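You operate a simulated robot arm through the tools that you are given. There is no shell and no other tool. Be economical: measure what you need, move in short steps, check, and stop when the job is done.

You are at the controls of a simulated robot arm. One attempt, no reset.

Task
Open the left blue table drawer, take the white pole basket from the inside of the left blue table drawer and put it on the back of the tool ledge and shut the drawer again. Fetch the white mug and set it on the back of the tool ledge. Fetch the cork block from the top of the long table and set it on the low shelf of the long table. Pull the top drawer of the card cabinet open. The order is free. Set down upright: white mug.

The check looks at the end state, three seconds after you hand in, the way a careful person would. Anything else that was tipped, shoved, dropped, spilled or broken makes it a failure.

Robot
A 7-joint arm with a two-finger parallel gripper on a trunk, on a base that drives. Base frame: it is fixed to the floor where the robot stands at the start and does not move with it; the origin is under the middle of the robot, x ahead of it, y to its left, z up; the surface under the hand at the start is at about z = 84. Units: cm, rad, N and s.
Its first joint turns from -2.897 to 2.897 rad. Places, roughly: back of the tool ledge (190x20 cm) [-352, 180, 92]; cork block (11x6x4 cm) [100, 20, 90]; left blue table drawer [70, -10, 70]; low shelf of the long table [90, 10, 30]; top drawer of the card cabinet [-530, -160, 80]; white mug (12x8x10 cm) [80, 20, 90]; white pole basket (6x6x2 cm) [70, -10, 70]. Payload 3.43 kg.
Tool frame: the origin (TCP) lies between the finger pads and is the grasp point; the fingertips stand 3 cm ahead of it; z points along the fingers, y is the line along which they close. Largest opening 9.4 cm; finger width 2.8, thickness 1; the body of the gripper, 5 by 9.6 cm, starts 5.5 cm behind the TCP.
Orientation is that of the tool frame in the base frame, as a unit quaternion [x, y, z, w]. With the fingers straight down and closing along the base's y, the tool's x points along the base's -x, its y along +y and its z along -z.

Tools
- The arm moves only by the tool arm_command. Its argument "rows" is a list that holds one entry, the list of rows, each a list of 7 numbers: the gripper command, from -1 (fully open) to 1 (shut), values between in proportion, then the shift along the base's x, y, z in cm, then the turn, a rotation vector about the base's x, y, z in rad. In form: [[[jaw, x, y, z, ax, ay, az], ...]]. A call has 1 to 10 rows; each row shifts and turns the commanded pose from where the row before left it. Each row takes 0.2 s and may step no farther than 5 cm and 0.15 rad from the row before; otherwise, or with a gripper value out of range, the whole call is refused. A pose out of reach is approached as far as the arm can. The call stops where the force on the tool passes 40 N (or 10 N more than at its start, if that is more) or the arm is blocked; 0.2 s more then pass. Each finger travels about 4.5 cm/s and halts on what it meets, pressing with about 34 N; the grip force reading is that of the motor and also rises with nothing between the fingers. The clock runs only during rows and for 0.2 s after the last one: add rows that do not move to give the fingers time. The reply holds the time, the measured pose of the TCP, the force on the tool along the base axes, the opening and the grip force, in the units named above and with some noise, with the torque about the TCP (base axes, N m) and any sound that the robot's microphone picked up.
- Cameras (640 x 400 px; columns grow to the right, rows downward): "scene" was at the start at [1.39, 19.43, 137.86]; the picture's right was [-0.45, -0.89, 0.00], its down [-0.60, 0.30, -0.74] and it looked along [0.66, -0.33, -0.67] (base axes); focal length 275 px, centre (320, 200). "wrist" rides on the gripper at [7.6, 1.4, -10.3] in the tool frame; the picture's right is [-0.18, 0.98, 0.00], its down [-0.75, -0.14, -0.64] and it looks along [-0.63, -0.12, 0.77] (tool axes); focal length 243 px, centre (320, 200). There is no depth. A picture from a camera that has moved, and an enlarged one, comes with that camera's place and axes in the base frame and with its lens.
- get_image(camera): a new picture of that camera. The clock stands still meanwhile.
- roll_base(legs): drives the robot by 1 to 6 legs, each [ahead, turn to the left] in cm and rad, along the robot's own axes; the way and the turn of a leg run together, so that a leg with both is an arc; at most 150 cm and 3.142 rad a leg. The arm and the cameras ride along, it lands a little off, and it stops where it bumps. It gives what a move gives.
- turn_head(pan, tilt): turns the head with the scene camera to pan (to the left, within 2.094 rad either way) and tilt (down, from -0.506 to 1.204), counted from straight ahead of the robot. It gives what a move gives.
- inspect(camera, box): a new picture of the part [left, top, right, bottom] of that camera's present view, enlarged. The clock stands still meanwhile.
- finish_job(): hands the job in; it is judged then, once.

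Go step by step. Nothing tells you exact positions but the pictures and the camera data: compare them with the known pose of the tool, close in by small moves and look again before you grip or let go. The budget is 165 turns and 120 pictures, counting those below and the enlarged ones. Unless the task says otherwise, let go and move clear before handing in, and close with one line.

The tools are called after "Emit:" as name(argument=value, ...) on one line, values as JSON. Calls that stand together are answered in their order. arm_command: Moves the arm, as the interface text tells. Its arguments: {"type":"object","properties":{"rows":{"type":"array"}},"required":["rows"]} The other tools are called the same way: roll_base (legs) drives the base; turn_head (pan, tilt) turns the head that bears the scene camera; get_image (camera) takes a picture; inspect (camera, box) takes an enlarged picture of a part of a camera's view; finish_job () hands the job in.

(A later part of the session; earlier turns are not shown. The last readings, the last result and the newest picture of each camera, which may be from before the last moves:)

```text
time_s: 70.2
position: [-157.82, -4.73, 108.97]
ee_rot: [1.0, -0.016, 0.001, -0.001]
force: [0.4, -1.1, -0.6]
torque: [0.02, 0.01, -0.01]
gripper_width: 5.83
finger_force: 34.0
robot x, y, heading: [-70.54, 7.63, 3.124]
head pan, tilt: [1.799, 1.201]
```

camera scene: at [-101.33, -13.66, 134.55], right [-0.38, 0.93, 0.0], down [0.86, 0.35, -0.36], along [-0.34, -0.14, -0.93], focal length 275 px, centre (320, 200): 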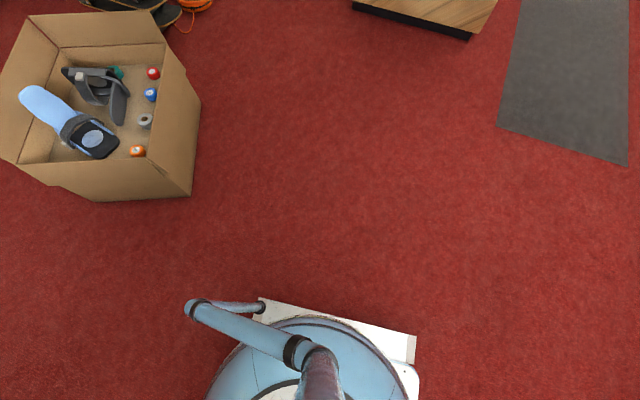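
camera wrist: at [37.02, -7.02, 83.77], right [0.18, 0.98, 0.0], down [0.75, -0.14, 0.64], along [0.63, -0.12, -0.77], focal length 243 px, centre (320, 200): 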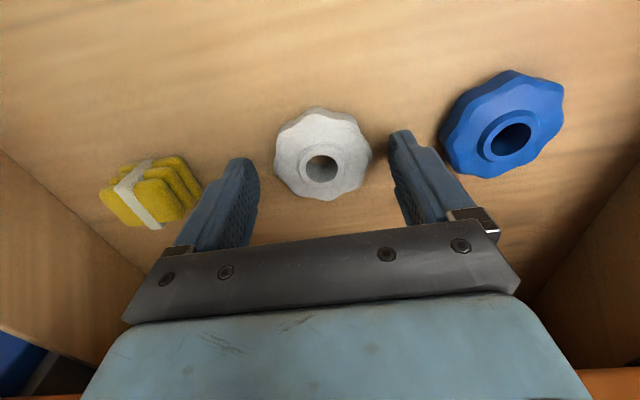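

Turning works, though the pivot is offset from the reported axis. I'll retract the arm and go up the aisle between the island and the tool bench.

Emit:
arm_command(rows=[[[1, 3, 0, 1, 0, 0, 0], [1, 4, 0, 1, 0, 0, 0], [1, 4, 0, 1, 0, 0, 0], [1, 4, 0, 1, 0, 0, 0], [1, 4, 0, 1, 0, 0, 0], [1, 4, 0, 1, 0, 0, 0], [1, 4, 0, 1, 0, 0, 0], [1, 3, 0, 1, 0, 0, 0], [1, 3, 0, 1, 0, 0, 0], [1, 1, 0, 0, 0, 0, 0]]])

Emit:
roll_base(legs=[[0, -0.43], [143, 0], [0, 0.44]])

Emit:
turn_head(pan=-0.8, tilt=0.5)

Emit:
get_image(camera="scene")

Emit:
turn_head(pan=0.3, tilt=0.5)

Emit:
get_image(camera="scene")

```text
time_s: 72.4
position: [-123.88, -4.6, 118.13]
ee_rot: [1.0, -0.017, 0.0, -0.001]
force: [0.0, -0.7, -0.8]
torque: [0.0, 0.01, 0.02]
gripper_width: 5.81
finger_force: 33.7
robot x, y, heading: [-70.52, 7.54, 3.129]
head pan, tilt: [1.799, 1.201]
```

```text
time_s: 82.4
position: [-252.93, 53.98, 118.14]
ee_rot: [1.0, -0.004, -0.001, -0.002]
force: [0.0, 0.0, 0.5]
torque: [0.02, 0.01, 0.02]
gripper_width: 5.8
finger_force: 34.0
robot x, y, heading: [-199.92, 69.73, -3.136]
head pan, tilt: [1.799, 1.201]
```

```text
time_s: 84.8
position: [-252.97, 53.98, 118.14]
ee_rot: [1.0, -0.003, 0.0, -0.002]
force: [0.4, -0.6, -0.6]
torque: [0.02, -0.02, 0.0]
gripper_width: 5.82
finger_force: 33.5
robot x, y, heading: [-199.78, 69.98, -3.137]
head pan, tilt: [-0.799, 0.499]
```

```text
84 pictures are left
camera scene: at [-200.31, 52.78, 139.91], right [0.71, 0.7, 0.0], down [0.34, -0.34, -0.88], along [-0.62, 0.62, -0.48], focal length 275 px, centre (320, 200)
```

scene: 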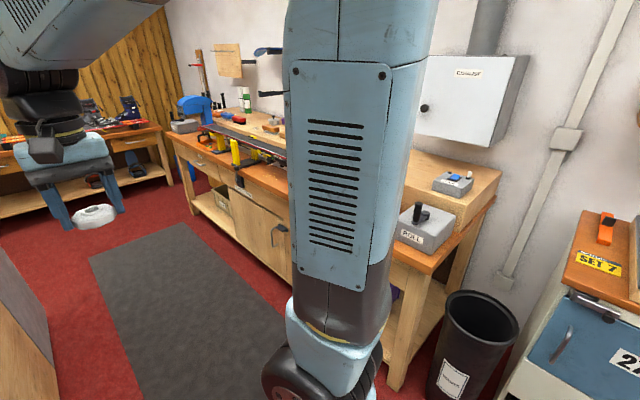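

```text
time_s: 86.1
position: [-252.92, 53.81, 118.18]
ee_rot: [1.0, -0.004, 0.0, -0.002]
force: [0.2, -0.5, -0.2]
torque: [0.01, 0.0, -0.01]
gripper_width: 5.77
finger_force: 34.0
robot x, y, heading: [-200.01, 69.51, -3.138]
head pan, tilt: [0.3, 0.499]
```

```text
83 pictures are left
camera scene: at [-202.59, 43.56, 139.91], right [-0.3, 0.95, 0.0], down [0.46, 0.14, -0.88], along [-0.84, -0.27, -0.48], focal length 275 px, centre (320, 200)
```

scene: 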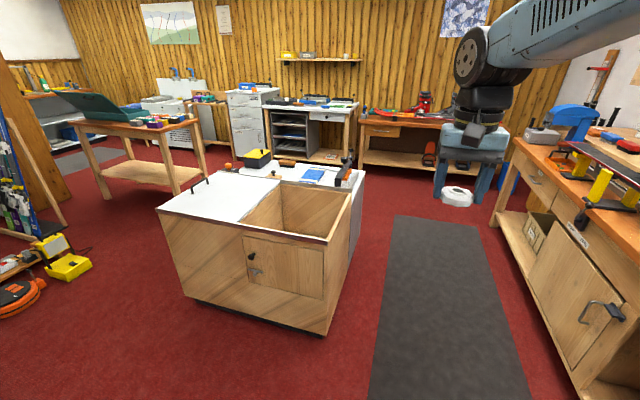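

Emit:
roll_base(legs=[[110, 0], [0, -1.57]])

Emit:
turn_head(pan=0.1, tilt=0.5)

Emit:
get_image(camera="scene")

```text
time_s: 95.1
position: [-346.12, 115.17, 118.23]
ee_rot: [0.818, -0.575, 0.001, -0.001]
force: [0.3, -0.1, 0.5]
torque: [0.02, -0.03, -0.01]
gripper_width: 5.79
finger_force: 34.0
robot x, y, heading: [-319.43, 68.19, 1.894]
head pan, tilt: [0.3, 0.499]
stopped in leg 2: the robot was blocked; the commanded pose is now the measured one
```

```text
time_s: 95.8
position: [-346.31, 115.14, 118.2]
ee_rot: [0.818, -0.576, 0.001, -0.002]
force: [0.0, 0.7, 0.2]
torque: [-0.01, 0.0, 0.0]
gripper_width: 5.82
finger_force: 33.9
robot x, y, heading: [-319.42, 68.02, 1.893]
head pan, tilt: [0.099, 0.499]
```

```text
82 pictures are left
camera scene: at [-343.66, 63.23, 139.91], right [0.91, 0.41, 0.0], down [0.2, -0.44, -0.88], along [-0.36, 0.8, -0.48], focal length 275 px, centre (320, 200)
```

scene: 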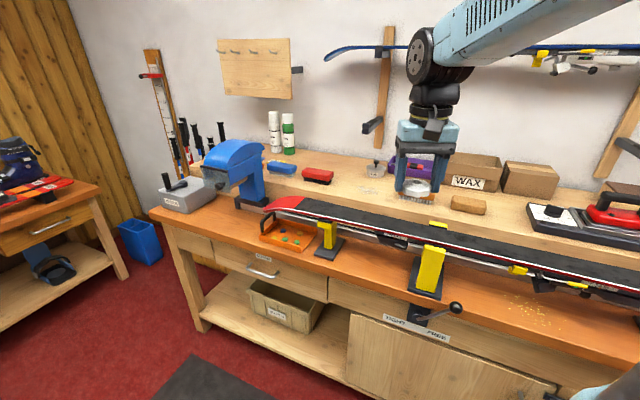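

Emit:
inspect(camera="scene", box=[250, 100, 450, 225])

Emit:
roll_base(legs=[[0, -0.323]])

Emit:
turn_head(pan=0.0, tilt=0.6)

Emit:
get_image(camera="scene")

```text
3.20 times, centred on (350, 162) of scene
camera zoom: at [-343.66, 63.23, 139.91], right [0.91, 0.41, 0.0], down [0.2, -0.44, -0.88], along [-0.36, 0.8, -0.48], focal length 880 px, centre (224, 320)
```

zoom: 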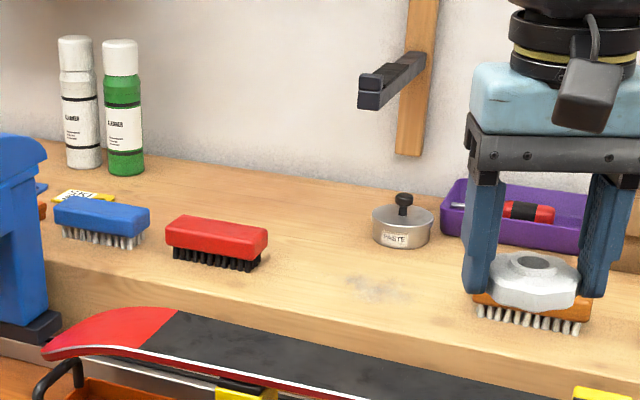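

```text
time_s: 97.3
position: [-330.15, 121.16, 118.13]
ee_rot: [0.714, -0.7, 0.002, -0.001]
force: [-0.1, 0.8, 0.1]
torque: [-0.01, 0.0, 0.0]
gripper_width: 5.77
finger_force: 33.7
robot x, y, heading: [-321.17, 67.99, 1.577]
head pan, tilt: [0.099, 0.499]
```

```text
time_s: 98.0
position: [-330.13, 121.3, 118.22]
ee_rot: [0.715, -0.699, 0.002, 0.0]
force: [-0.1, -0.5, -0.7]
torque: [-0.01, 0.01, 0.01]
gripper_width: 5.82
finger_force: 34.0
robot x, y, heading: [-321.25, 67.96, 1.577]
head pan, tilt: [0.0, 0.6]
```

```text
80 pictures are left
camera scene: at [-344.9, 70.9, 139.0], right [1.0, 0.0, 0.0], down [0.0, -0.56, -0.83], along [0.0, 0.83, -0.56], focal length 275 px, centre (320, 200)
```

scene: 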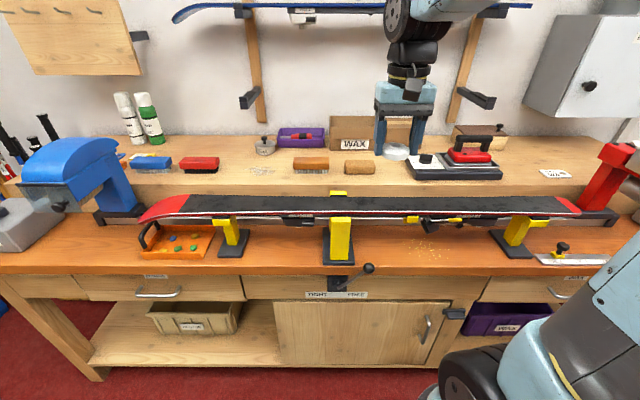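

The back of the ledge is free around x −413…−375, but a wall peg sits at x≈−370, so I'll move the base left to about x −393, straight in front of the gap.

Emit:
roll_base(legs=[[0, 1.565], [66, 0]])

Emit:
roll_base(legs=[[0, -1.0]])

Emit:
roll_base(legs=[[0, -0.57]])

Emit:
get_image(camera="scene")

```text
time_s: 101.5
position: [-374.29, 79.64, 118.35]
ee_rot: [0.985, -0.174, 0.002, 0.0]
force: [0.6, 0.8, -0.3]
torque: [-0.05, 0.01, 0.02]
gripper_width: 5.8
finger_force: 33.9
robot x, y, heading: [-318.91, 74.34, 2.803]
head pan, tilt: [0.0, 0.6]
stopped in leg 1: the robot was blocked; the commanded pose is now the measured one
```

```text
time_s: 105.1
position: [-343.89, 124.62, 118.35]
ee_rot: [0.777, -0.629, 0.001, 0.0]
force: [-1.4, -0.7, -0.3]
torque: [-0.03, -0.06, -0.01]
gripper_width: 5.78
finger_force: 34.4
robot x, y, heading: [-324.76, 73.69, 1.792]
head pan, tilt: [0.0, 0.6]
stopped in leg 1: the robot was blocked; the commanded pose is now the measured one
```

```text
time_s: 107.3
position: [-313.65, 126.72, 118.38]
ee_rot: [-0.569, 0.822, -0.001, 0.0]
force: [-0.3, -0.3, 0.2]
torque: [-0.02, 0.0, 0.0]
gripper_width: 5.76
finger_force: 34.0
robot x, y, heading: [-327.82, 74.69, 1.219]
head pan, tilt: [0.0, 0.6]
```

```text
79 pictures are left
camera scene: at [-349.06, 85.38, 139.0], right [0.94, -0.35, 0.0], down [-0.2, -0.53, -0.82], along [0.28, 0.77, -0.57], focal length 275 px, centre (320, 200)
```

scene: 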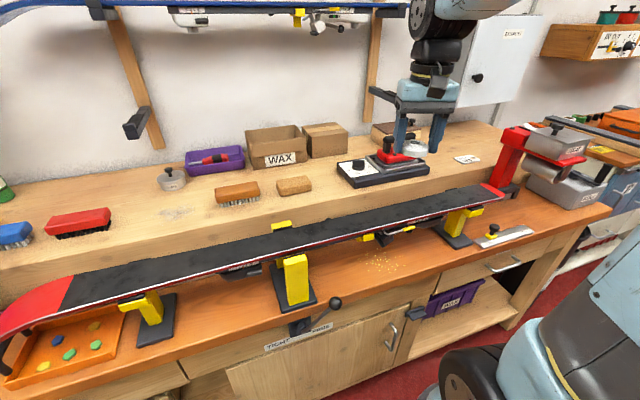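

Blocked again; I'll look at the base's rear against the island.

Emit:
turn_head(pan=2.09, tilt=1.0)

Emit:
get_image(camera="scene")

Emit:
turn_head(pan=-2.09, tilt=1.0)

Emit:
get_image(camera="scene")

```text
time_s: 109.3
position: [-313.44, 126.79, 118.46]
ee_rot: [-0.569, 0.822, -0.002, 0.001]
force: [-0.4, 0.3, -0.7]
torque: [0.01, -0.01, 0.0]
gripper_width: 5.78
finger_force: 34.2
robot x, y, heading: [-328.01, 74.89, 1.218]
head pan, tilt: [2.089, 1.0]
```

```text
78 pictures are left
camera scene: at [-358.99, 75.94, 135.8], right [-0.16, 0.99, 0.0], down [0.83, 0.14, -0.54], along [-0.53, -0.09, -0.84], focal length 275 px, centre (320, 200)
```

scene: 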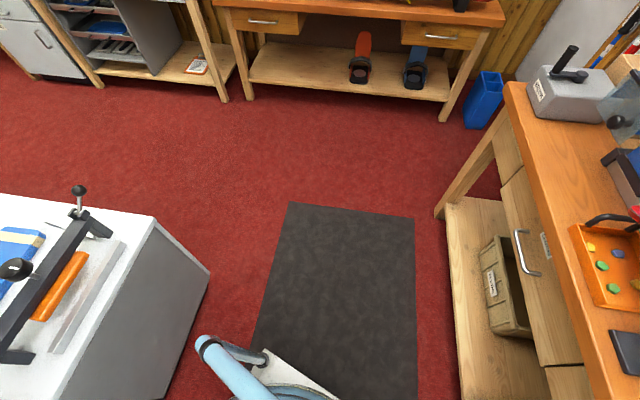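

```text
time_s: 112.7
position: [-313.48, 126.68, 118.49]
ee_rot: [-0.569, 0.822, -0.002, 0.0]
force: [0.4, 0.5, -0.4]
torque: [0.0, -0.01, 0.0]
gripper_width: 5.8
finger_force: 33.9
robot x, y, heading: [-327.83, 74.7, 1.218]
head pan, tilt: [-2.089, 1.0]
```

```text
77 pictures are left
camera scene: at [-347.63, 71.76, 135.8], right [-0.76, -0.64, 0.0], down [-0.54, 0.64, -0.54], along [0.35, -0.41, -0.84], focal length 275 px, centre (320, 200)
```

scene: 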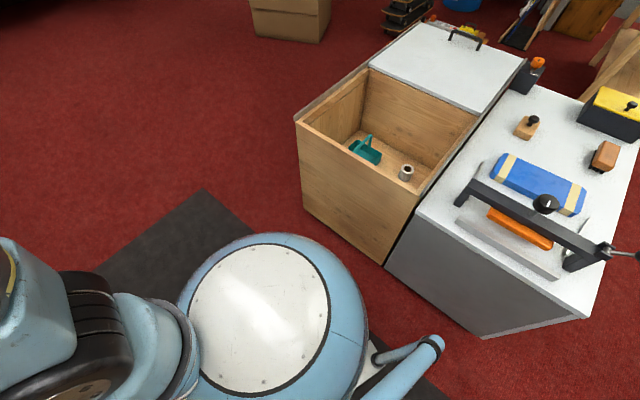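

The surroundings look clear, so the block seems tied to long in-place turns. I'll use short ones.

Emit:
roll_base(legs=[[0, 0.6], [0, 0.6], [0, 0.7]])

```text
time_s: 116.7
position: [-370.41, 108.5, 118.62]
ee_rot: [0.928, -0.374, 0.002, 0.0]
force: [0.5, 1.0, -0.3]
torque: [-0.04, 0.0, -0.01]
gripper_width: 5.77
finger_force: 34.3
robot x, y, heading: [-323.38, 79.46, 2.416]
head pan, tilt: [-2.089, 1.0]
stopped in leg 2: the robot was blocked; the commanded pose is now the measured one
```

Emit:
turn_head(pan=0.9, tilt=1.2)

Emit:
get_image(camera="scene")

Emit:
turn_head(pan=-1.0, tilt=1.2)

Emit:
get_image(camera="scene")

```text
time_s: 119.3
position: [-370.15, 108.54, 118.52]
ee_rot: [0.927, -0.374, 0.002, -0.002]
force: [-1.1, 1.1, 0.0]
torque: [0.0, 0.01, 0.01]
gripper_width: 5.78
finger_force: 33.9
robot x, y, heading: [-323.18, 79.5, 2.419]
head pan, tilt: [0.901, 1.201]
```

```text
76 pictures are left
camera scene: at [-340.16, 56.84, 134.54], right [-0.17, 0.98, 0.0], down [0.92, 0.16, -0.36], along [-0.36, -0.06, -0.93], focal length 275 px, centre (320, 200)
```

scene: 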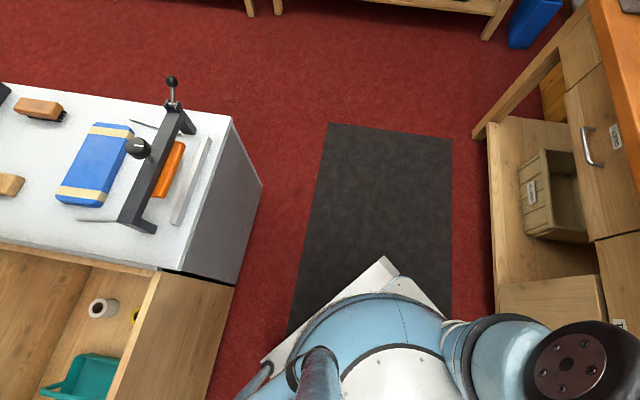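

```text
time_s: 121.2
position: [-370.18, 108.48, 118.44]
ee_rot: [0.928, -0.373, 0.001, -0.001]
force: [-0.2, 0.2, -0.3]
torque: [0.0, -0.02, -0.02]
gripper_width: 5.75
finger_force: 34.0
robot x, y, heading: [-323.44, 79.46, 2.42]
head pan, tilt: [-1.0, 1.201]
```

```text
75 pictures are left
camera scene: at [-333.8, 63.34, 134.54], right [0.99, -0.15, 0.0], down [-0.14, -0.92, -0.36], along [0.06, 0.36, -0.93], focal length 275 px, centre (320, 200)
```

scene: 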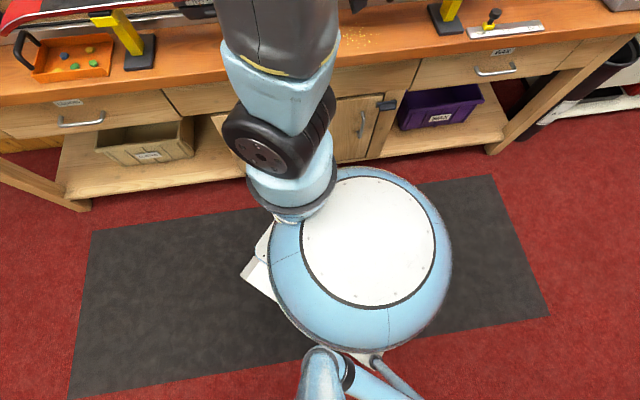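

The base's corner is against the bench shelf. I'll back off toward mid-aisle and continue turning.

Emit:
roll_base(legs=[[-13, 0], [0, 0.4]])

Emit:
roll_base(legs=[[0, 0.34]])

```text
time_s: 123.8
position: [-368.48, 79.47, 118.52]
ee_rot: [0.983, -0.184, 0.001, 0.0]
force: [-0.3, -0.2, -0.5]
torque: [0.0, -0.06, -0.02]
gripper_width: 5.78
finger_force: 34.3
robot x, y, heading: [-313.32, 72.93, 2.818]
head pan, tilt: [-1.0, 1.201]
```

```text
time_s: 125.4
position: [-367.65, 61.1, 118.6]
ee_rot: [1.0, -0.019, 0.001, -0.001]
force: [0.2, 0.6, -0.4]
torque: [0.02, 0.01, 0.03]
gripper_width: 5.77
finger_force: 34.3
robot x, y, heading: [-313.14, 74.94, -3.144]
head pan, tilt: [-1.0, 1.201]
```

Emit:
roll_base(legs=[[72, 0]])

Emit:
roll_base(legs=[[0, -0.6]])

Emit:
roll_base(legs=[[0, -0.5]])

Emit:
roll_base(legs=[[0, -0.47]])

```text
time_s: 129.3
position: [-438.66, 61.17, 118.57]
ee_rot: [1.0, -0.02, 0.001, -0.001]
force: [0.5, -0.6, -0.1]
torque: [0.01, 0.01, -0.01]
gripper_width: 5.77
finger_force: 33.7
robot x, y, heading: [-384.32, 74.66, 3.14]
head pan, tilt: [-1.0, 1.201]
```

```text
time_s: 131.6
position: [-436.63, 94.06, 118.67]
ee_rot: [0.949, -0.314, 0.001, -0.001]
force: [0.8, -0.2, -0.7]
torque: [0.0, 0.01, 0.01]
gripper_width: 5.75
finger_force: 34.1
robot x, y, heading: [-385.74, 71.81, 2.543]
head pan, tilt: [-1.0, 1.201]
```

```text
time_s: 133.6
position: [-419.37, 116.21, 118.73]
ee_rot: [0.839, -0.543, 0.002, -0.001]
force: [0.8, 0.3, -0.4]
torque: [-0.04, 0.03, -0.04]
gripper_width: 5.79
finger_force: 34.0
robot x, y, heading: [-388.93, 70.64, 2.04]
head pan, tilt: [-1.0, 1.201]
```

```text
time_s: 135.5
position: [-394.8, 125.35, 118.73]
ee_rot: [-0.685, 0.729, -0.002, 0.0]
force: [0.0, 0.0, 0.6]
torque: [-0.01, 0.02, 0.02]
gripper_width: 5.76
finger_force: 34.2
robot x, y, heading: [-391.92, 70.69, 1.555]
head pan, tilt: [-1.0, 1.201]
```

Emit:
roll_base(legs=[[12, 0]])

Emit:
turn_head(pan=0.0, tilt=0.5)

Emit:
get_image(camera="scene")

Emit:
get_image(camera="wrist")

```text
time_s: 136.7
position: [-394.73, 137.38, 118.87]
ee_rot: [-0.686, 0.728, -0.002, 0.0]
force: [0.2, -0.1, -1.5]
torque: [-0.01, -0.04, -0.02]
gripper_width: 5.75
finger_force: 34.5
robot x, y, heading: [-391.66, 83.05, 1.555]
head pan, tilt: [-1.0, 1.201]
```

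```text
time_s: 138.0
position: [-394.58, 137.45, 118.82]
ee_rot: [-0.686, 0.728, -0.002, 0.001]
force: [-0.5, 0.4, 0.4]
torque: [0.01, 0.01, 0.02]
gripper_width: 5.76
finger_force: 34.0
robot x, y, heading: [-391.47, 83.17, 1.557]
head pan, tilt: [0.0, 0.499]
```

```text
74 pictures are left
camera scene: at [-415.09, 86.38, 139.9], right [1.0, -0.01, 0.0], down [-0.01, -0.48, -0.88], along [0.01, 0.88, -0.48], focal length 275 px, centre (320, 200)
```

scene: 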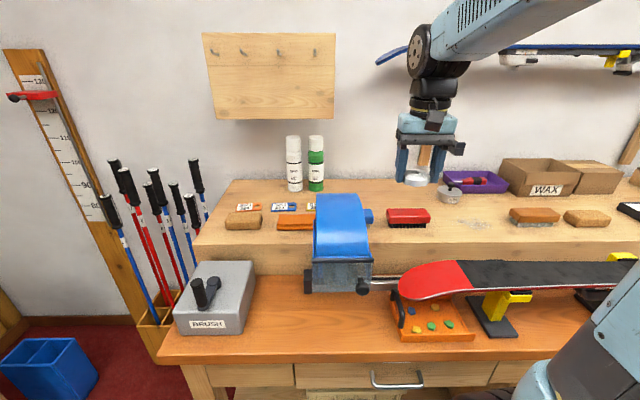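

```text
73 pictures are left
camera wrist: at [-396.5, 129.92, 129.26], right [-0.97, 0.24, 0.0], down [0.18, 0.74, 0.64], along [0.16, 0.62, -0.77], focal length 243 px, centre (320, 200)
```

wrist: 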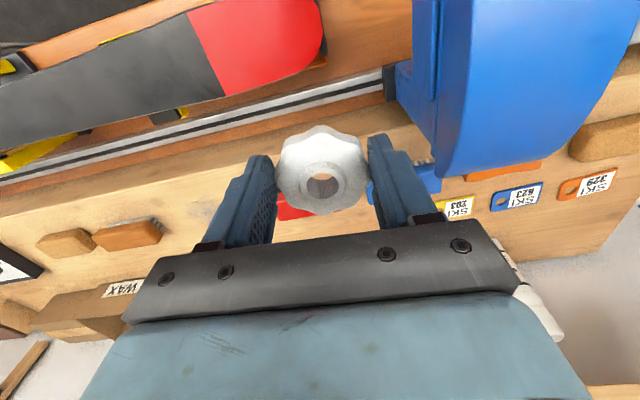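

Now I'll extend over the back of the ledge to about (−387,178).

Emit:
arm_command(rows=[[[1, 0.8, 4.0, -1, 0, 0, 0], [1, 0.8, 4.1, -1, 0, 0, 0], [1, 0.8, 4.1, -1, 0, 0, 0], [1, 0.8, 4.1, -1, 0, 0, 0], [1, 0.8, 4.1, -1, 0, 0, 0], [1, 0.8, 4.1, -1, 0, 0, 0], [1, 0.8, 4.1, -1, 0, 0, 0], [1, 0.8, 4.1, -1, 0, 0, 0], [1, 0.8, 4.1, -1, 0, 0, 0], [1, 0.4, 3.5, -1, 0, 0, 0]]])

Emit:
get_image(camera="scene")

Emit:
get_image(camera="wrist")

```text
time_s: 140.2
position: [-386.95, 177.67, 108.53]
ee_rot: [-0.686, 0.728, -0.002, -0.002]
force: [0.8, 0.8, -0.6]
torque: [0.05, 0.03, -0.02]
gripper_width: 5.77
finger_force: 33.7
robot x, y, heading: [-391.15, 83.08, 1.555]
head pan, tilt: [0.0, 0.499]
```

```text
72 pictures are left
camera scene: at [-415.1, 86.38, 139.91], right [1.0, -0.01, 0.0], down [-0.01, -0.48, -0.88], along [0.01, 0.88, -0.48], focal length 275 px, centre (320, 200)
```

scene: 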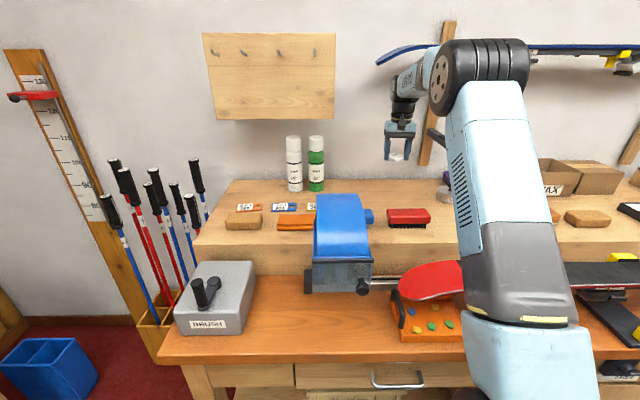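

```text
71 pictures are left
camera wrist: at [-388.97, 170.21, 119.02], right [-0.97, 0.24, 0.0], down [0.18, 0.75, 0.64], along [0.16, 0.62, -0.77], focal length 243 px, centre (320, 200)
```

wrist: 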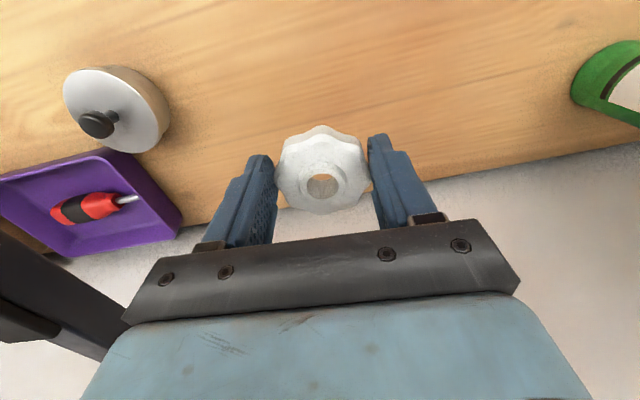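

Emit:
arm_command(rows=[[[1, -2, 0.3, -2, 0, 0, 0], [1, 0, 0, -3, 0, 0, 0], [1, 0, 0, -3, 0, 0, 0], [1, 0, 0, -2.5, 0, 0, 0], [1, 0, 0, -1.5, 0, 0, 0], [1, 0, 0, 0, 0, 0, 0]]])

Emit:
inspect(camera="scene", box=[340, 100, 460, 220])

```text
time_s: 141.6
position: [-388.99, 177.97, 96.66]
ee_rot: [-0.685, 0.728, -0.001, 0.001]
force: [0.7, -0.9, 0.2]
torque: [-0.01, 0.03, 0.0]
gripper_width: 5.76
finger_force: 34.3
robot x, y, heading: [-391.6, 83.0, 1.563]
head pan, tilt: [0.0, 0.499]
```

```text
3.33 times, centred on (400, 160) of scene
camera zoom: at [-415.1, 86.44, 139.91], right [1.0, -0.01, 0.0], down [-0.01, -0.48, -0.88], along [0.01, 0.88, -0.48], focal length 916 px, centre (53, 333)
```

zoom: 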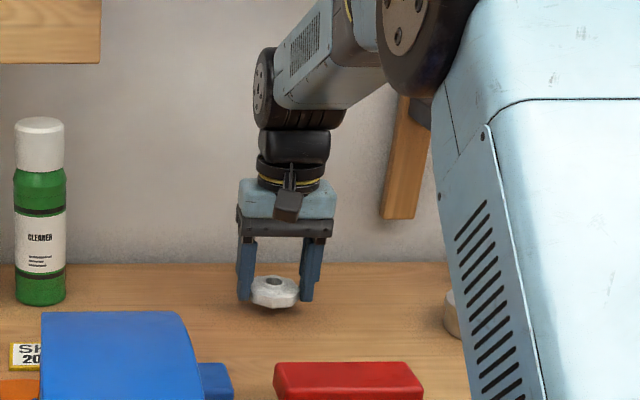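

Emit:
arm_command(rows=[[[1, 0, 0, -0.5, 0, 0, 0], [1, 0, 0, -0.5, 0, 0, 0], [1, 0, 0, -0.4, 0, 0, 0], [1, 0, 0, 0, 0, 0, 0]]])

```text
time_s: 142.6
position: [-388.97, 178.06, 95.31]
ee_rot: [-0.685, 0.728, -0.002, 0.0]
force: [0.5, 0.1, -0.1]
torque: [0.05, -0.02, 0.02]
gripper_width: 5.74
finger_force: 34.1
robot x, y, heading: [-391.33, 82.66, 1.557]
head pan, tilt: [0.0, 0.499]
```

Emit:
arm_command(rows=[[[1, 0, 0, -0.3, 0, 0, 0], [1, 0, 0, -0.3, 0, 0, 0], [1, 0, 0, -0.3, 0, 0, 0], [1, 0, 0, 0, 0, 0, 0]]])

Emit:
inspect(camera="scene", box=[370, 130, 450, 210])

```text
time_s: 143.6
position: [-389.02, 178.3, 95.01]
ee_rot: [-0.685, 0.728, 0.001, 0.002]
force: [-0.3, 1.5, 8.2]
torque: [0.03, 0.02, 0.0]
gripper_width: 5.77
finger_force: 34.1
robot x, y, heading: [-391.4, 82.96, 1.556]
head pan, tilt: [0.0, 0.499]
stopped in row 4: the force on the tool passed its limit at 42 N (the readings are from after the stop); the commanded pose is now the measured one
```

```text
5.00 times, centred on (410, 170) of scene
camera zoom: at [-415.1, 86.4, 139.91], right [1.0, -0.01, 0.0], down [-0.01, -0.48, -0.88], along [0.01, 0.88, -0.48], focal length 1374 px, centre (-130, 350)
```

zoom: 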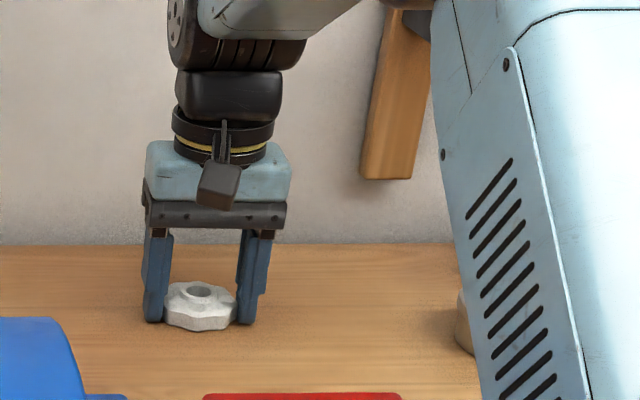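

Touched down. Releasing and raising.

Emit:
arm_command(rows=[[[0.0, 0, 0, 0, 0, 0, 0], [-0.6, 0, 0, 0, 0, 0, 0], [-0.8, 0, 0, 0, 0, 0, 0], [-0.8, 0, 0, 1, 0, 0, 0], [-0.8, 0, 0, 3, 0, 0, 0], [-0.8, 0, 0, 4, 0, 0, 0], [-0.8, 0, 0, 4, 0, 0, 0], [-0.8, 0, -2, 4, 0, 0, 0]]])

Emit:
inspect(camera="scene", box=[340, 100, 460, 220])

```text
time_s: 145.4
position: [-389.02, 176.55, 110.79]
ee_rot: [-0.685, 0.729, 0.001, 0.002]
force: [0.3, 0.9, -1.3]
torque: [-0.05, -0.02, 0.0]
gripper_width: 8.45
finger_force: 0.0
robot x, y, heading: [-390.86, 82.67, 1.559]
head pan, tilt: [0.0, 0.499]
```

```text
3.33 times, centred on (400, 160) of scene
camera zoom: at [-415.1, 86.49, 139.91], right [1.0, -0.01, 0.0], down [-0.01, -0.48, -0.88], along [0.01, 0.88, -0.48], focal length 916 px, centre (53, 333)
```

zoom: 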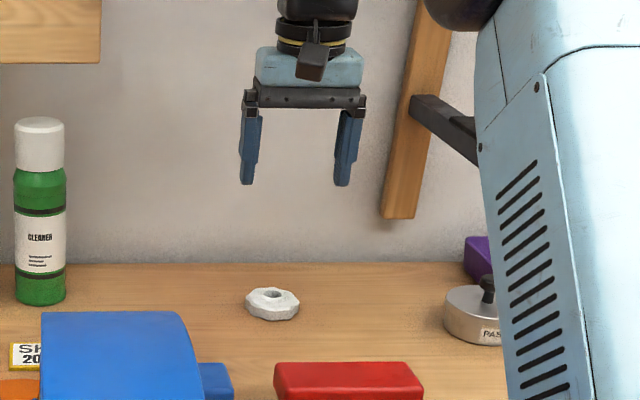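

Basket placed on the back of the ledge. Retracting and returning to the long table.

Emit:
arm_command(rows=[[[-0.8, -0.8, -4.2, 1, 0, 0, 0], [-0.8, -0.8, -4.2, 1, 0, 0, 0], [-0.8, -0.8, -4.2, 1, 0, 0, 0], [-0.8, -0.8, -4.2, 1, 0, 0, 0], [-0.8, -0.8, -4.2, 1, 0, 0, 0], [-0.8, -0.8, -4.2, 1, 0, 0, 0], [-0.8, -0.8, -4.2, 1, 0, 0, 0], [-0.8, -0.4, -4.2, 1, 0, 0, 0], [-0.8, 0, -4.2, 0, 0, 0, 0], [-0.8, 0, -1.5, 0, 0, 0, 0]]])

Emit:
roll_base(legs=[[-12, 0]])

Emit:
roll_base(legs=[[0, -0.55]])

Emit:
roll_base(legs=[[0, -0.5]])

Emit:
roll_base(legs=[[0, -0.5]])

```text
time_s: 147.6
position: [-395.05, 136.79, 118.62]
ee_rot: [-0.685, 0.728, 0.001, 0.002]
force: [1.2, 0.1, -0.1]
torque: [-0.04, 0.02, 0.02]
gripper_width: 8.48
finger_force: 0.1
robot x, y, heading: [-391.56, 83.22, 1.553]
head pan, tilt: [0.0, 0.499]
```

```text
time_s: 148.8
position: [-395.14, 124.56, 118.89]
ee_rot: [-0.685, 0.728, 0.001, 0.002]
force: [0.4, -0.2, -0.6]
torque: [0.01, 0.0, 0.0]
gripper_width: 8.46
finger_force: 0.1
robot x, y, heading: [-391.7, 70.56, 1.561]
head pan, tilt: [0.0, 0.499]
```

```text
time_s: 150.9
position: [-366.66, 118.32, 118.95]
ee_rot: [-0.463, 0.887, 0.0, 0.002]
force: [0.2, 0.0, -0.7]
torque: [-0.01, -0.03, -0.01]
gripper_width: 8.47
finger_force: 0.0
robot x, y, heading: [-394.36, 72.09, 1.01]
head pan, tilt: [0.0, 0.499]
```

```text
time_s: 152.9
position: [-347.73, 99.45, 118.88]
ee_rot: [-0.229, 0.973, 0.0, 0.001]
force: [-0.3, -0.6, -0.1]
torque: [0.01, 0.01, -0.02]
gripper_width: 8.48
finger_force: 0.0
robot x, y, heading: [-395.5, 74.48, 0.511]
head pan, tilt: [0.0, 0.499]
```

```text
time_s: 154.9
position: [-341.64, 73.29, 118.87]
ee_rot: [0.022, 1.0, 0.0, 0.001]
force: [0.1, 0.8, 0.6]
torque: [0.02, -0.02, -0.01]
gripper_width: 8.47
finger_force: 0.0
robot x, y, heading: [-395.46, 77.76, 0.006]
head pan, tilt: [0.0, 0.499]
```

Emit:
roll_base(legs=[[140, 0], [40, 0], [0, -0.5]])

Emit:
turn_head(pan=-0.2, tilt=0.5)

Emit:
get_image(camera="scene")

```text
time_s: 165.7
position: [-170.51, 48.11, 118.91]
ee_rot: [0.273, 0.962, -0.001, 0.002]
force: [1.0, 0.4, -0.3]
torque: [-0.02, 0.02, -0.03]
gripper_width: 8.46
finger_force: 0.1
robot x, y, heading: [-213.72, 81.09, -0.505]
head pan, tilt: [0.0, 0.499]
```

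```text
time_s: 166.4
position: [-170.45, 48.02, 119.04]
ee_rot: [0.272, 0.962, -0.001, 0.001]
force: [0.4, 0.6, 0.1]
torque: [0.0, 0.02, 0.0]
gripper_width: 8.48
finger_force: 0.0
robot x, y, heading: [-214.01, 80.82, -0.504]
head pan, tilt: [-0.201, 0.499]
```

```text
67 pictures are left
camera scene: at [-200.92, 98.41, 139.91], right [-0.65, -0.76, 0.0], down [-0.36, 0.31, -0.88], along [0.67, -0.57, -0.48], focal length 275 px, centre (320, 200)
```

scene: 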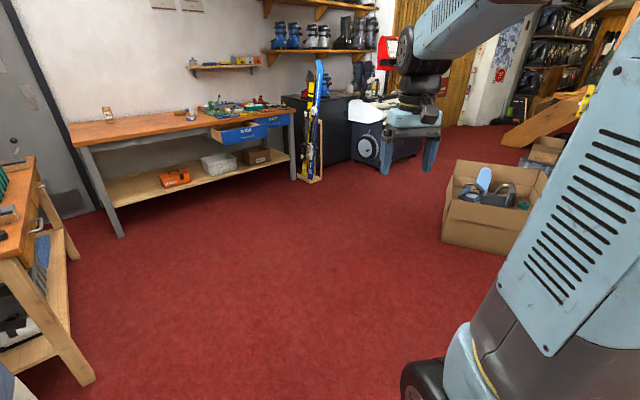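

Emit:
roll_base(legs=[[0, -0.04], [100, 0], [52, 0], [0, 0.54]])

Emit:
turn_head(pan=-0.3, tilt=0.6)

Emit:
get_image(camera="scene")

```text
time_s: 176.5
position: [-30.12, -7.05, 119.04]
ee_rot: [0.028, 1.0, -0.001, 0.001]
force: [-0.4, -0.6, 0.2]
torque: [0.02, -0.05, -0.01]
gripper_width: 8.47
finger_force: 0.2
robot x, y, heading: [-83.93, -2.54, -0.019]
head pan, tilt: [-0.201, 0.499]
```

```text
time_s: 177.1
position: [-30.13, -7.03, 119.07]
ee_rot: [0.028, 1.0, -0.001, 0.002]
force: [0.5, 0.5, -0.2]
torque: [-0.04, 0.0, 0.02]
gripper_width: 8.44
finger_force: 0.0
robot x, y, heading: [-83.8, -2.16, -0.015]
head pan, tilt: [-0.3, 0.6]
```

```text
66 pictures are left
camera scene: at [-81.31, 18.63, 139.0], right [-0.31, -0.95, 0.0], down [-0.54, 0.17, -0.83], along [0.78, -0.26, -0.56], focal length 275 px, centre (320, 200)
```

scene: 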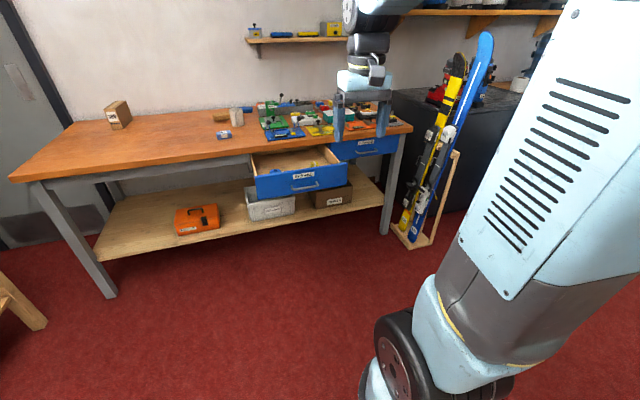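

Emit:
arm_command(rows=[[[1, 3, 0, 0, 0, -0.15, 0], [1, 3, 0, 0, 0, -0.15, 0], [1, 3, 0, 0, 0, -0.15, 0], [1, 3, 0, 0, 0, -0.15, 0], [1, 3, 0, 0, 0, -0.15, 0], [1, 3, 0, -2, 0, -0.15, 0], [1, 3, 0, -3, 0, -0.15, 0], [1, 3, 0, -4, 0, -0.15, 0], [1, 2, 0, -4, 0, -0.15, 0], [1, 2, 0, -4, 0, -0.15, 0]]])

Emit:
arm_command(rows=[[[1, 0, 0, -4, 0, -0.07, 0], [1, 0, 0, -4, 0, 0, 0.03], [1, 0, 0, -4, 0, 0, 0], [1, 0, 0, -4, 0, 0, 0], [1, 0, 0, -4, 0, 0, 0], [1, 0, 0, -4, 0, 0, 0], [1, 0, 0, -4, 0, 0, 0], [1, 0, 0, -1, 0, 0, 0], [1, 0, 0, 0, 0, 0, 0]]])

Emit:
get_image(camera="wrist")

Emit:
inspect(camera="scene", box=[220, 110, 380, 230])

```text
time_s: 179.5
position: [-29.58, -54.62, 104.25]
ee_rot: [0.325, 0.651, -0.269, 0.631]
force: [-0.9, -0.6, 0.2]
torque: [-0.04, 0.0, 0.04]
gripper_width: 0.0
finger_force: 33.2
out of reach, approached as far as the arm can: row 7
robot x, y, heading: [-83.6, -2.32, -0.015]
head pan, tilt: [-0.3, 0.6]
stopped in row 10: the arm was blocked; the commanded pose is now the measured one
```

```text
time_s: 181.5
position: [-29.37, -54.4, 75.13]
ee_rot: [0.325, 0.634, -0.247, 0.657]
force: [-0.8, 0.3, -0.1]
torque: [-0.05, 0.01, 0.01]
gripper_width: 0.0
finger_force: 33.2
robot x, y, heading: [-84.09, -2.35, -0.014]
head pan, tilt: [-0.3, 0.6]
```

```text
65 pictures are left
camera wrist: at [-34.65, -45.35, 68.04], right [0.71, 0.64, 0.29], down [-0.59, 0.31, 0.74], along [0.38, -0.7, 0.6], focal length 243 px, centre (320, 200)
```

wrist: 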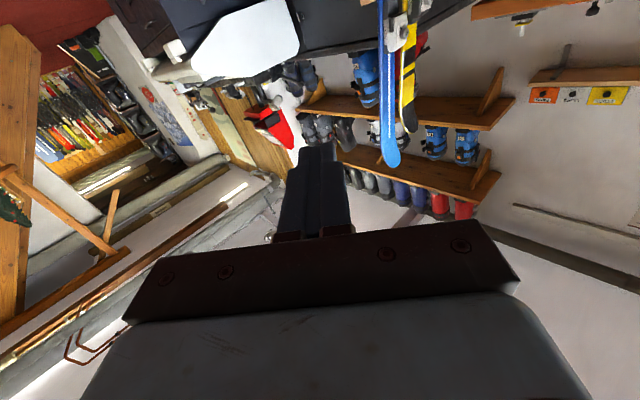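

```text
3.33 times, centred on (300, 170) of scene
camera zoom: at [-81.28, 18.6, 139.0], right [-0.31, -0.95, 0.0], down [-0.54, 0.18, -0.82], along [0.78, -0.26, -0.57], focal length 916 px, centre (387, 300)
```

zoom: 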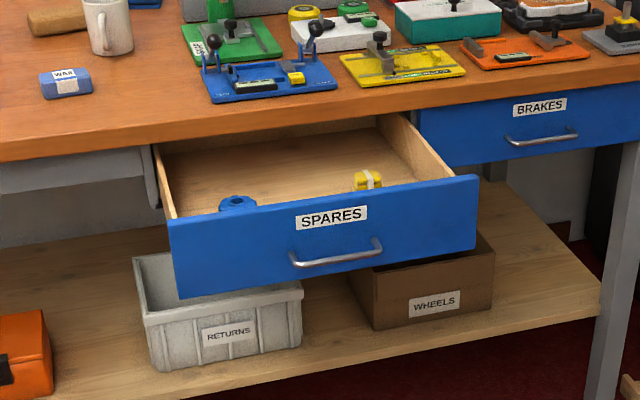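

The arm swung right near its inner reach limit. I'll bring it back forward with a matching yaw, keeping clear of the drawer.

Emit:
arm_command(rows=[[[1, 4, 1, 0, 0, 0, 0], [1, 4, 2, 0, 0, 0, 0.05], [1, 3, 3.5, 0, 0, 0, 0.1], [1, 3, 3.5, 0, 0, 0, 0.1], [1, 3, 3.5, 0, 0, 0, 0.1], [1, 3, 3.5, 0, 0, 0, 0.1], [1, 3, 3.5, 0, 0, 0, 0.1], [1, 3, 3.5, 0, 0, 0, 0.1], [1, 2, 3.5, 0, 0, 0, 0.08], [1, 0, 0, 0, 0, 0, 0]]])

Emit:
get_image(camera="scene")

```text
time_s: 183.7
position: [-1.5, -27.02, 75.13]
ee_rot: [0.076, 0.708, 0.004, 0.702]
force: [-0.1, 0.2, -1.2]
torque: [-0.02, -0.04, -0.01]
gripper_width: 0.01
finger_force: 32.5
robot x, y, heading: [-84.04, -2.79, -0.017]
head pan, tilt: [-0.3, 0.6]
```

```text
63 pictures are left
camera scene: at [-81.25, 18.61, 139.0], right [-0.31, -0.95, 0.0], down [-0.54, 0.18, -0.82], along [0.78, -0.26, -0.57], focal length 275 px, centre (320, 200)
```

scene: 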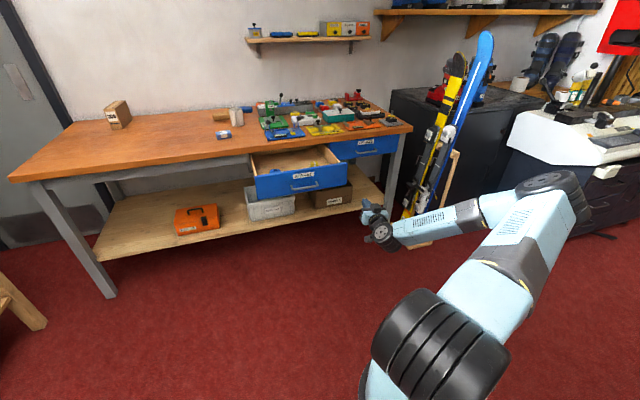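

Emit:
arm_command(rows=[[[1, 0.5, 4, -0.5, 0, 0, 0.05], [1, 0.5, 4, -0.5, 0, 0, 0.05], [1, 0.5, 4, -0.6, 0, 0, 0], [1, 0, 4, -0.6, 0, 0, 0], [1, 0, 3.7, 0, 0, 0, 0], [1, 0, 0, 0, 0, 0, 0]]])

Emit:
get_image(camera="wrist")

Emit:
inspect(camera="scene", box=[220, 110, 420, 260])

```text
time_s: 185.1
position: [-0.16, -7.31, 72.91]
ee_rot: [0.041, 0.711, 0.04, 0.701]
force: [-0.3, -0.5, 0.4]
torque: [-0.01, -0.02, -0.03]
gripper_width: 0.0
finger_force: 33.0
robot x, y, heading: [-83.91, -2.25, -0.022]
head pan, tilt: [-0.3, 0.6]
```

```text
62 pictures are left
camera wrist: at [-10.45, -4.98, 65.78], right [0.01, 0.96, 0.29], down [-0.63, -0.23, 0.74], along [0.78, -0.19, 0.6], focal length 243 px, centre (320, 200)
```

wrist: 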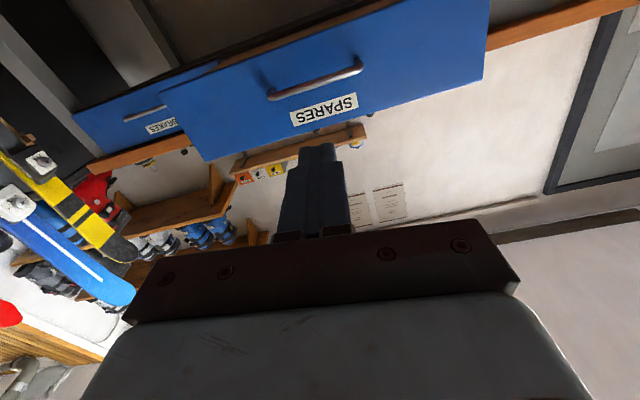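

```text
2.67 times, centred on (320, 185) of scene
camera zoom: at [-81.24, 18.61, 139.0], right [-0.31, -0.95, 0.0], down [-0.54, 0.18, -0.82], along [0.78, -0.26, -0.57], focal length 733 px, centre (320, 240)
```

zoom: 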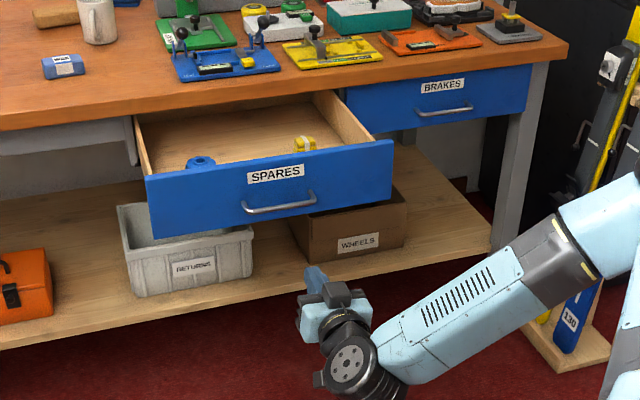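

Emit:
roll_base(legs=[[18, 0]])

Emit:
inspect(camera="scene", box=[220, 130, 420, 280])

```text
time_s: 186.7
position: [18.44, -7.54, 72.9]
ee_rot: [0.041, 0.711, 0.04, 0.701]
force: [-0.9, -0.3, -0.6]
torque: [0.0, 0.02, -0.01]
gripper_width: 0.0
finger_force: 33.1
robot x, y, heading: [-65.47, -2.69, -0.012]
head pan, tilt: [-0.3, 0.6]
```

```text
2.67 times, centred on (320, 205) of scene
camera zoom: at [-62.81, 18.33, 139.0], right [-0.31, -0.95, 0.0], down [-0.54, 0.18, -0.82], along [0.78, -0.26, -0.57], focal length 733 px, centre (320, 187)
```

zoom: 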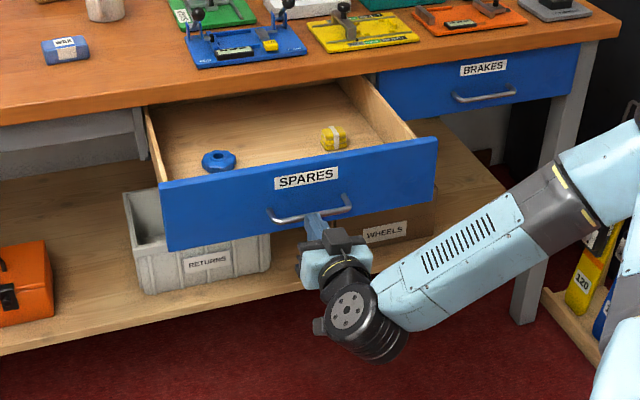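

Emit:
inspect(camera="scene", box=[300, 190, 370, 240])

Emit:
get_image(camera="wrist")

```text
8.00 times, centred on (335, 215) of scene
camera zoom: at [-62.81, 18.33, 139.0], right [-0.31, -0.95, 0.0], down [-0.54, 0.18, -0.82], along [0.78, -0.26, -0.57], focal length 2199 px, centre (200, 80)
```

zoom: 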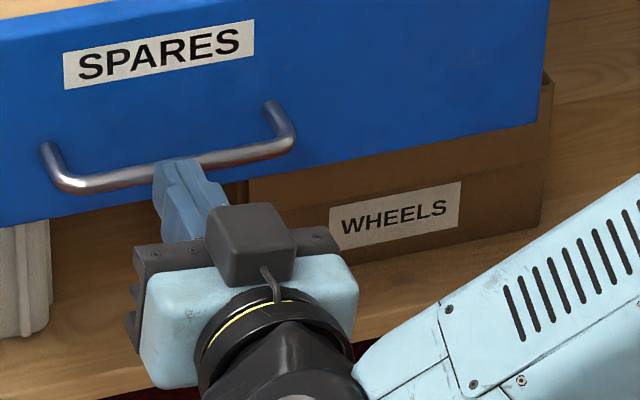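

```text
58 pictures are left
camera wrist: at [8.0, -5.27, 65.78], right [0.01, 0.96, 0.29], down [-0.63, -0.23, 0.74], along [0.78, -0.19, 0.6], focal length 243 px, centre (320, 200)
```

wrist: 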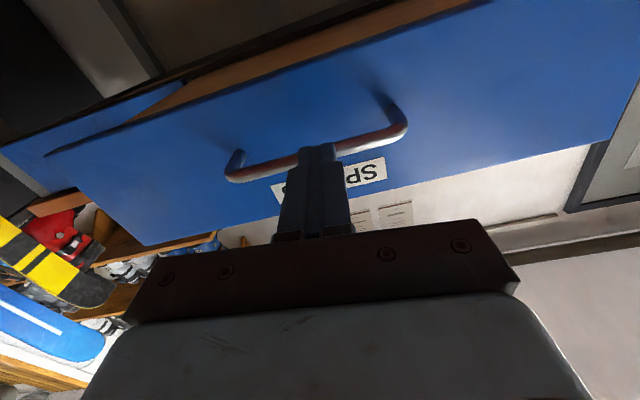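

Emit:
roll_base(legs=[[22, 0]])

Emit:
inspect(camera="scene", box=[220, 130, 420, 280])

```text
time_s: 188.4
position: [40.64, -7.58, 72.97]
ee_rot: [0.04, 0.711, 0.041, 0.701]
force: [1.0, 0.1, -0.1]
torque: [0.0, 0.0, 0.01]
gripper_width: 0.03
finger_force: 32.6
robot x, y, heading: [-42.98, -3.14, -0.006]
head pan, tilt: [-0.3, 0.6]
```

```text
2.67 times, centred on (320, 205) of scene
camera zoom: at [-40.66, 17.99, 139.0], right [-0.31, -0.95, 0.0], down [-0.54, 0.17, -0.82], along [0.79, -0.25, -0.57], focal length 733 px, centre (320, 187)
```

zoom: 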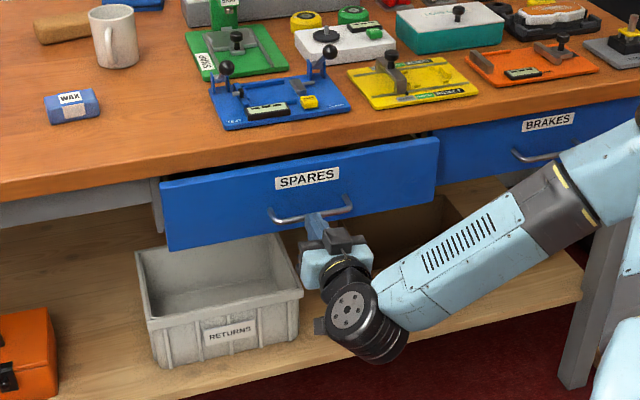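

Nearly shut. I'll push the rest with the arm in small steps.

Emit:
arm_command(rows=[[[1, 1, 0, 0, 0, 0, 0], [1, 1, 0, 0, 0, 0, 0], [1, 1, 0, 0, 0, 0, 0], [1, 0.7, 0, 0, 0, 0, 0], [1, 0.5, 0, 0, 0, 0, 0], [1, 0.5, 0, 0, 0, 0, 0], [1, 0.5, 0, 0, 0, 0, 0], [1, 0.5, 0, 0, 0, 0, 0]]])

Emit:
inspect(camera="scene", box=[220, 130, 420, 280])

```text
time_s: 189.7
position: [44.61, -7.62, 72.95]
ee_rot: [0.04, 0.712, 0.039, 0.7]
force: [-19.3, -3.7, 7.8]
torque: [0.01, -0.2, -0.01]
gripper_width: 0.0
finger_force: 32.6
robot x, y, heading: [-43.6, -2.56, -0.013]
head pan, tilt: [-0.3, 0.6]
stopped in row 6: the force on the tool passed its limit at 54 N (the readings are from after the stop); the commanded pose is now the measured one
```

```text
2.67 times, centred on (320, 205) of scene
camera zoom: at [-40.79, 17.99, 139.0], right [-0.31, -0.95, 0.0], down [-0.54, 0.17, -0.83], along [0.79, -0.25, -0.56], focal length 733 px, centre (320, 187)
```

zoom: 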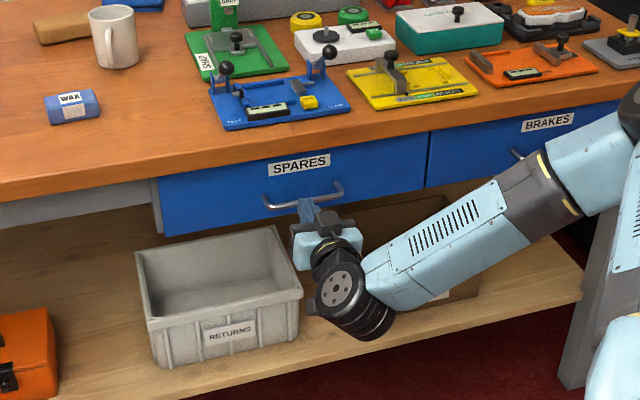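

The drawer is shut. Next, the cork: retreat, raise and turn the tool down again.

Emit:
arm_command(rows=[[[1, -4, 0, 0, 0, 0, 0], [1, -4, 0, 0, 0, 0, 0], [1, -4, 0, 0, 0, 0, 0], [1, 0, 0, 5, 0, 0, 0], [1, 0, 0, 5, 0, 0, 0], [1, 0, 0, 5, 0, 0, 0], [1, 0, 0, 5, 0, 0, 0], [1, 0, 0, 5, 0, 0, 0], [1, 0, 0, 5, 0, 0, 0], [1, 0, 0, 5, 0, 0, 0]]])

Emit:
arm_command(rows=[[[1, 0, 0, 0, 0, 0.15, 0], [1, 0, 0, 0, 0, 0.15, 0], [1, 0, 0, 0, 0, 0.15, 0], [1, 0, 0, 0, 0, 0.15, 0], [1, 0, 0, 0, 0, 0.15, 0], [1, 0, 0, 0, 0, 0.15, 0], [1, 0, 0, 0, 0, 0.15, 0], [1, 0, 0, 0, 0, 0.15, 0], [1, 0, 0, 0, 0, 0.15, 0], [-1, 0, 0, 0, 0, 0.15, 0]]])

Emit:
roll_base(legs=[[0, 0.3]])

Emit:
get_image(camera="scene")

```text
time_s: 191.9
position: [32.68, -7.75, 107.8]
ee_rot: [0.04, 0.713, 0.041, 0.699]
force: [0.8, -0.7, 0.1]
torque: [0.0, -0.02, 0.04]
gripper_width: 0.0
finger_force: 33.1
robot x, y, heading: [-43.35, -2.81, -0.011]
head pan, tilt: [-0.3, 0.6]
```

```text
time_s: 194.1
position: [33.04, -8.84, 108.14]
ee_rot: [0.061, 0.993, -0.021, 0.095]
force: [-1.1, -0.5, 0.4]
torque: [0.05, -0.03, 0.0]
gripper_width: 3.26
finger_force: 0.2
out of reach, approached as far as the arm can: row 6
robot x, y, heading: [-42.95, -2.97, -0.008]
head pan, tilt: [-0.3, 0.6]
```

```text
time_s: 195.6
position: [31.1, 13.74, 108.15]
ee_rot: [-0.088, 0.991, -0.008, 0.098]
force: [-0.2, 1.1, 0.2]
torque: [0.02, 0.0, 0.0]
gripper_width: 9.39
finger_force: 0.1
robot x, y, heading: [-43.02, -5.07, 0.284]
head pan, tilt: [-0.3, 0.6]
```

```text
55 pictures are left
camera scene: at [-46.6, 15.7, 139.0], right [-0.01, -1.0, 0.0], down [-0.57, 0.01, -0.82], along [0.82, -0.01, -0.57], focal length 275 px, centre (320, 200)
```

scene: 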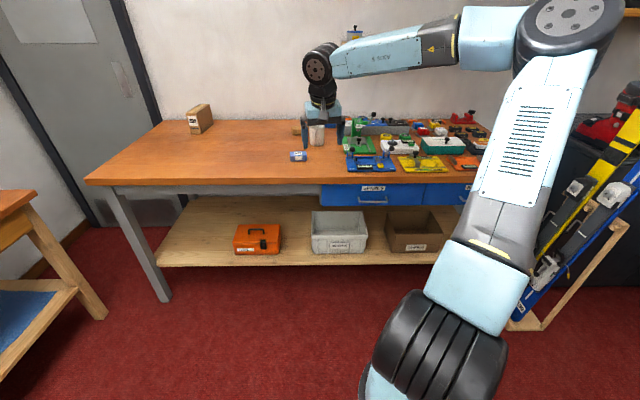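

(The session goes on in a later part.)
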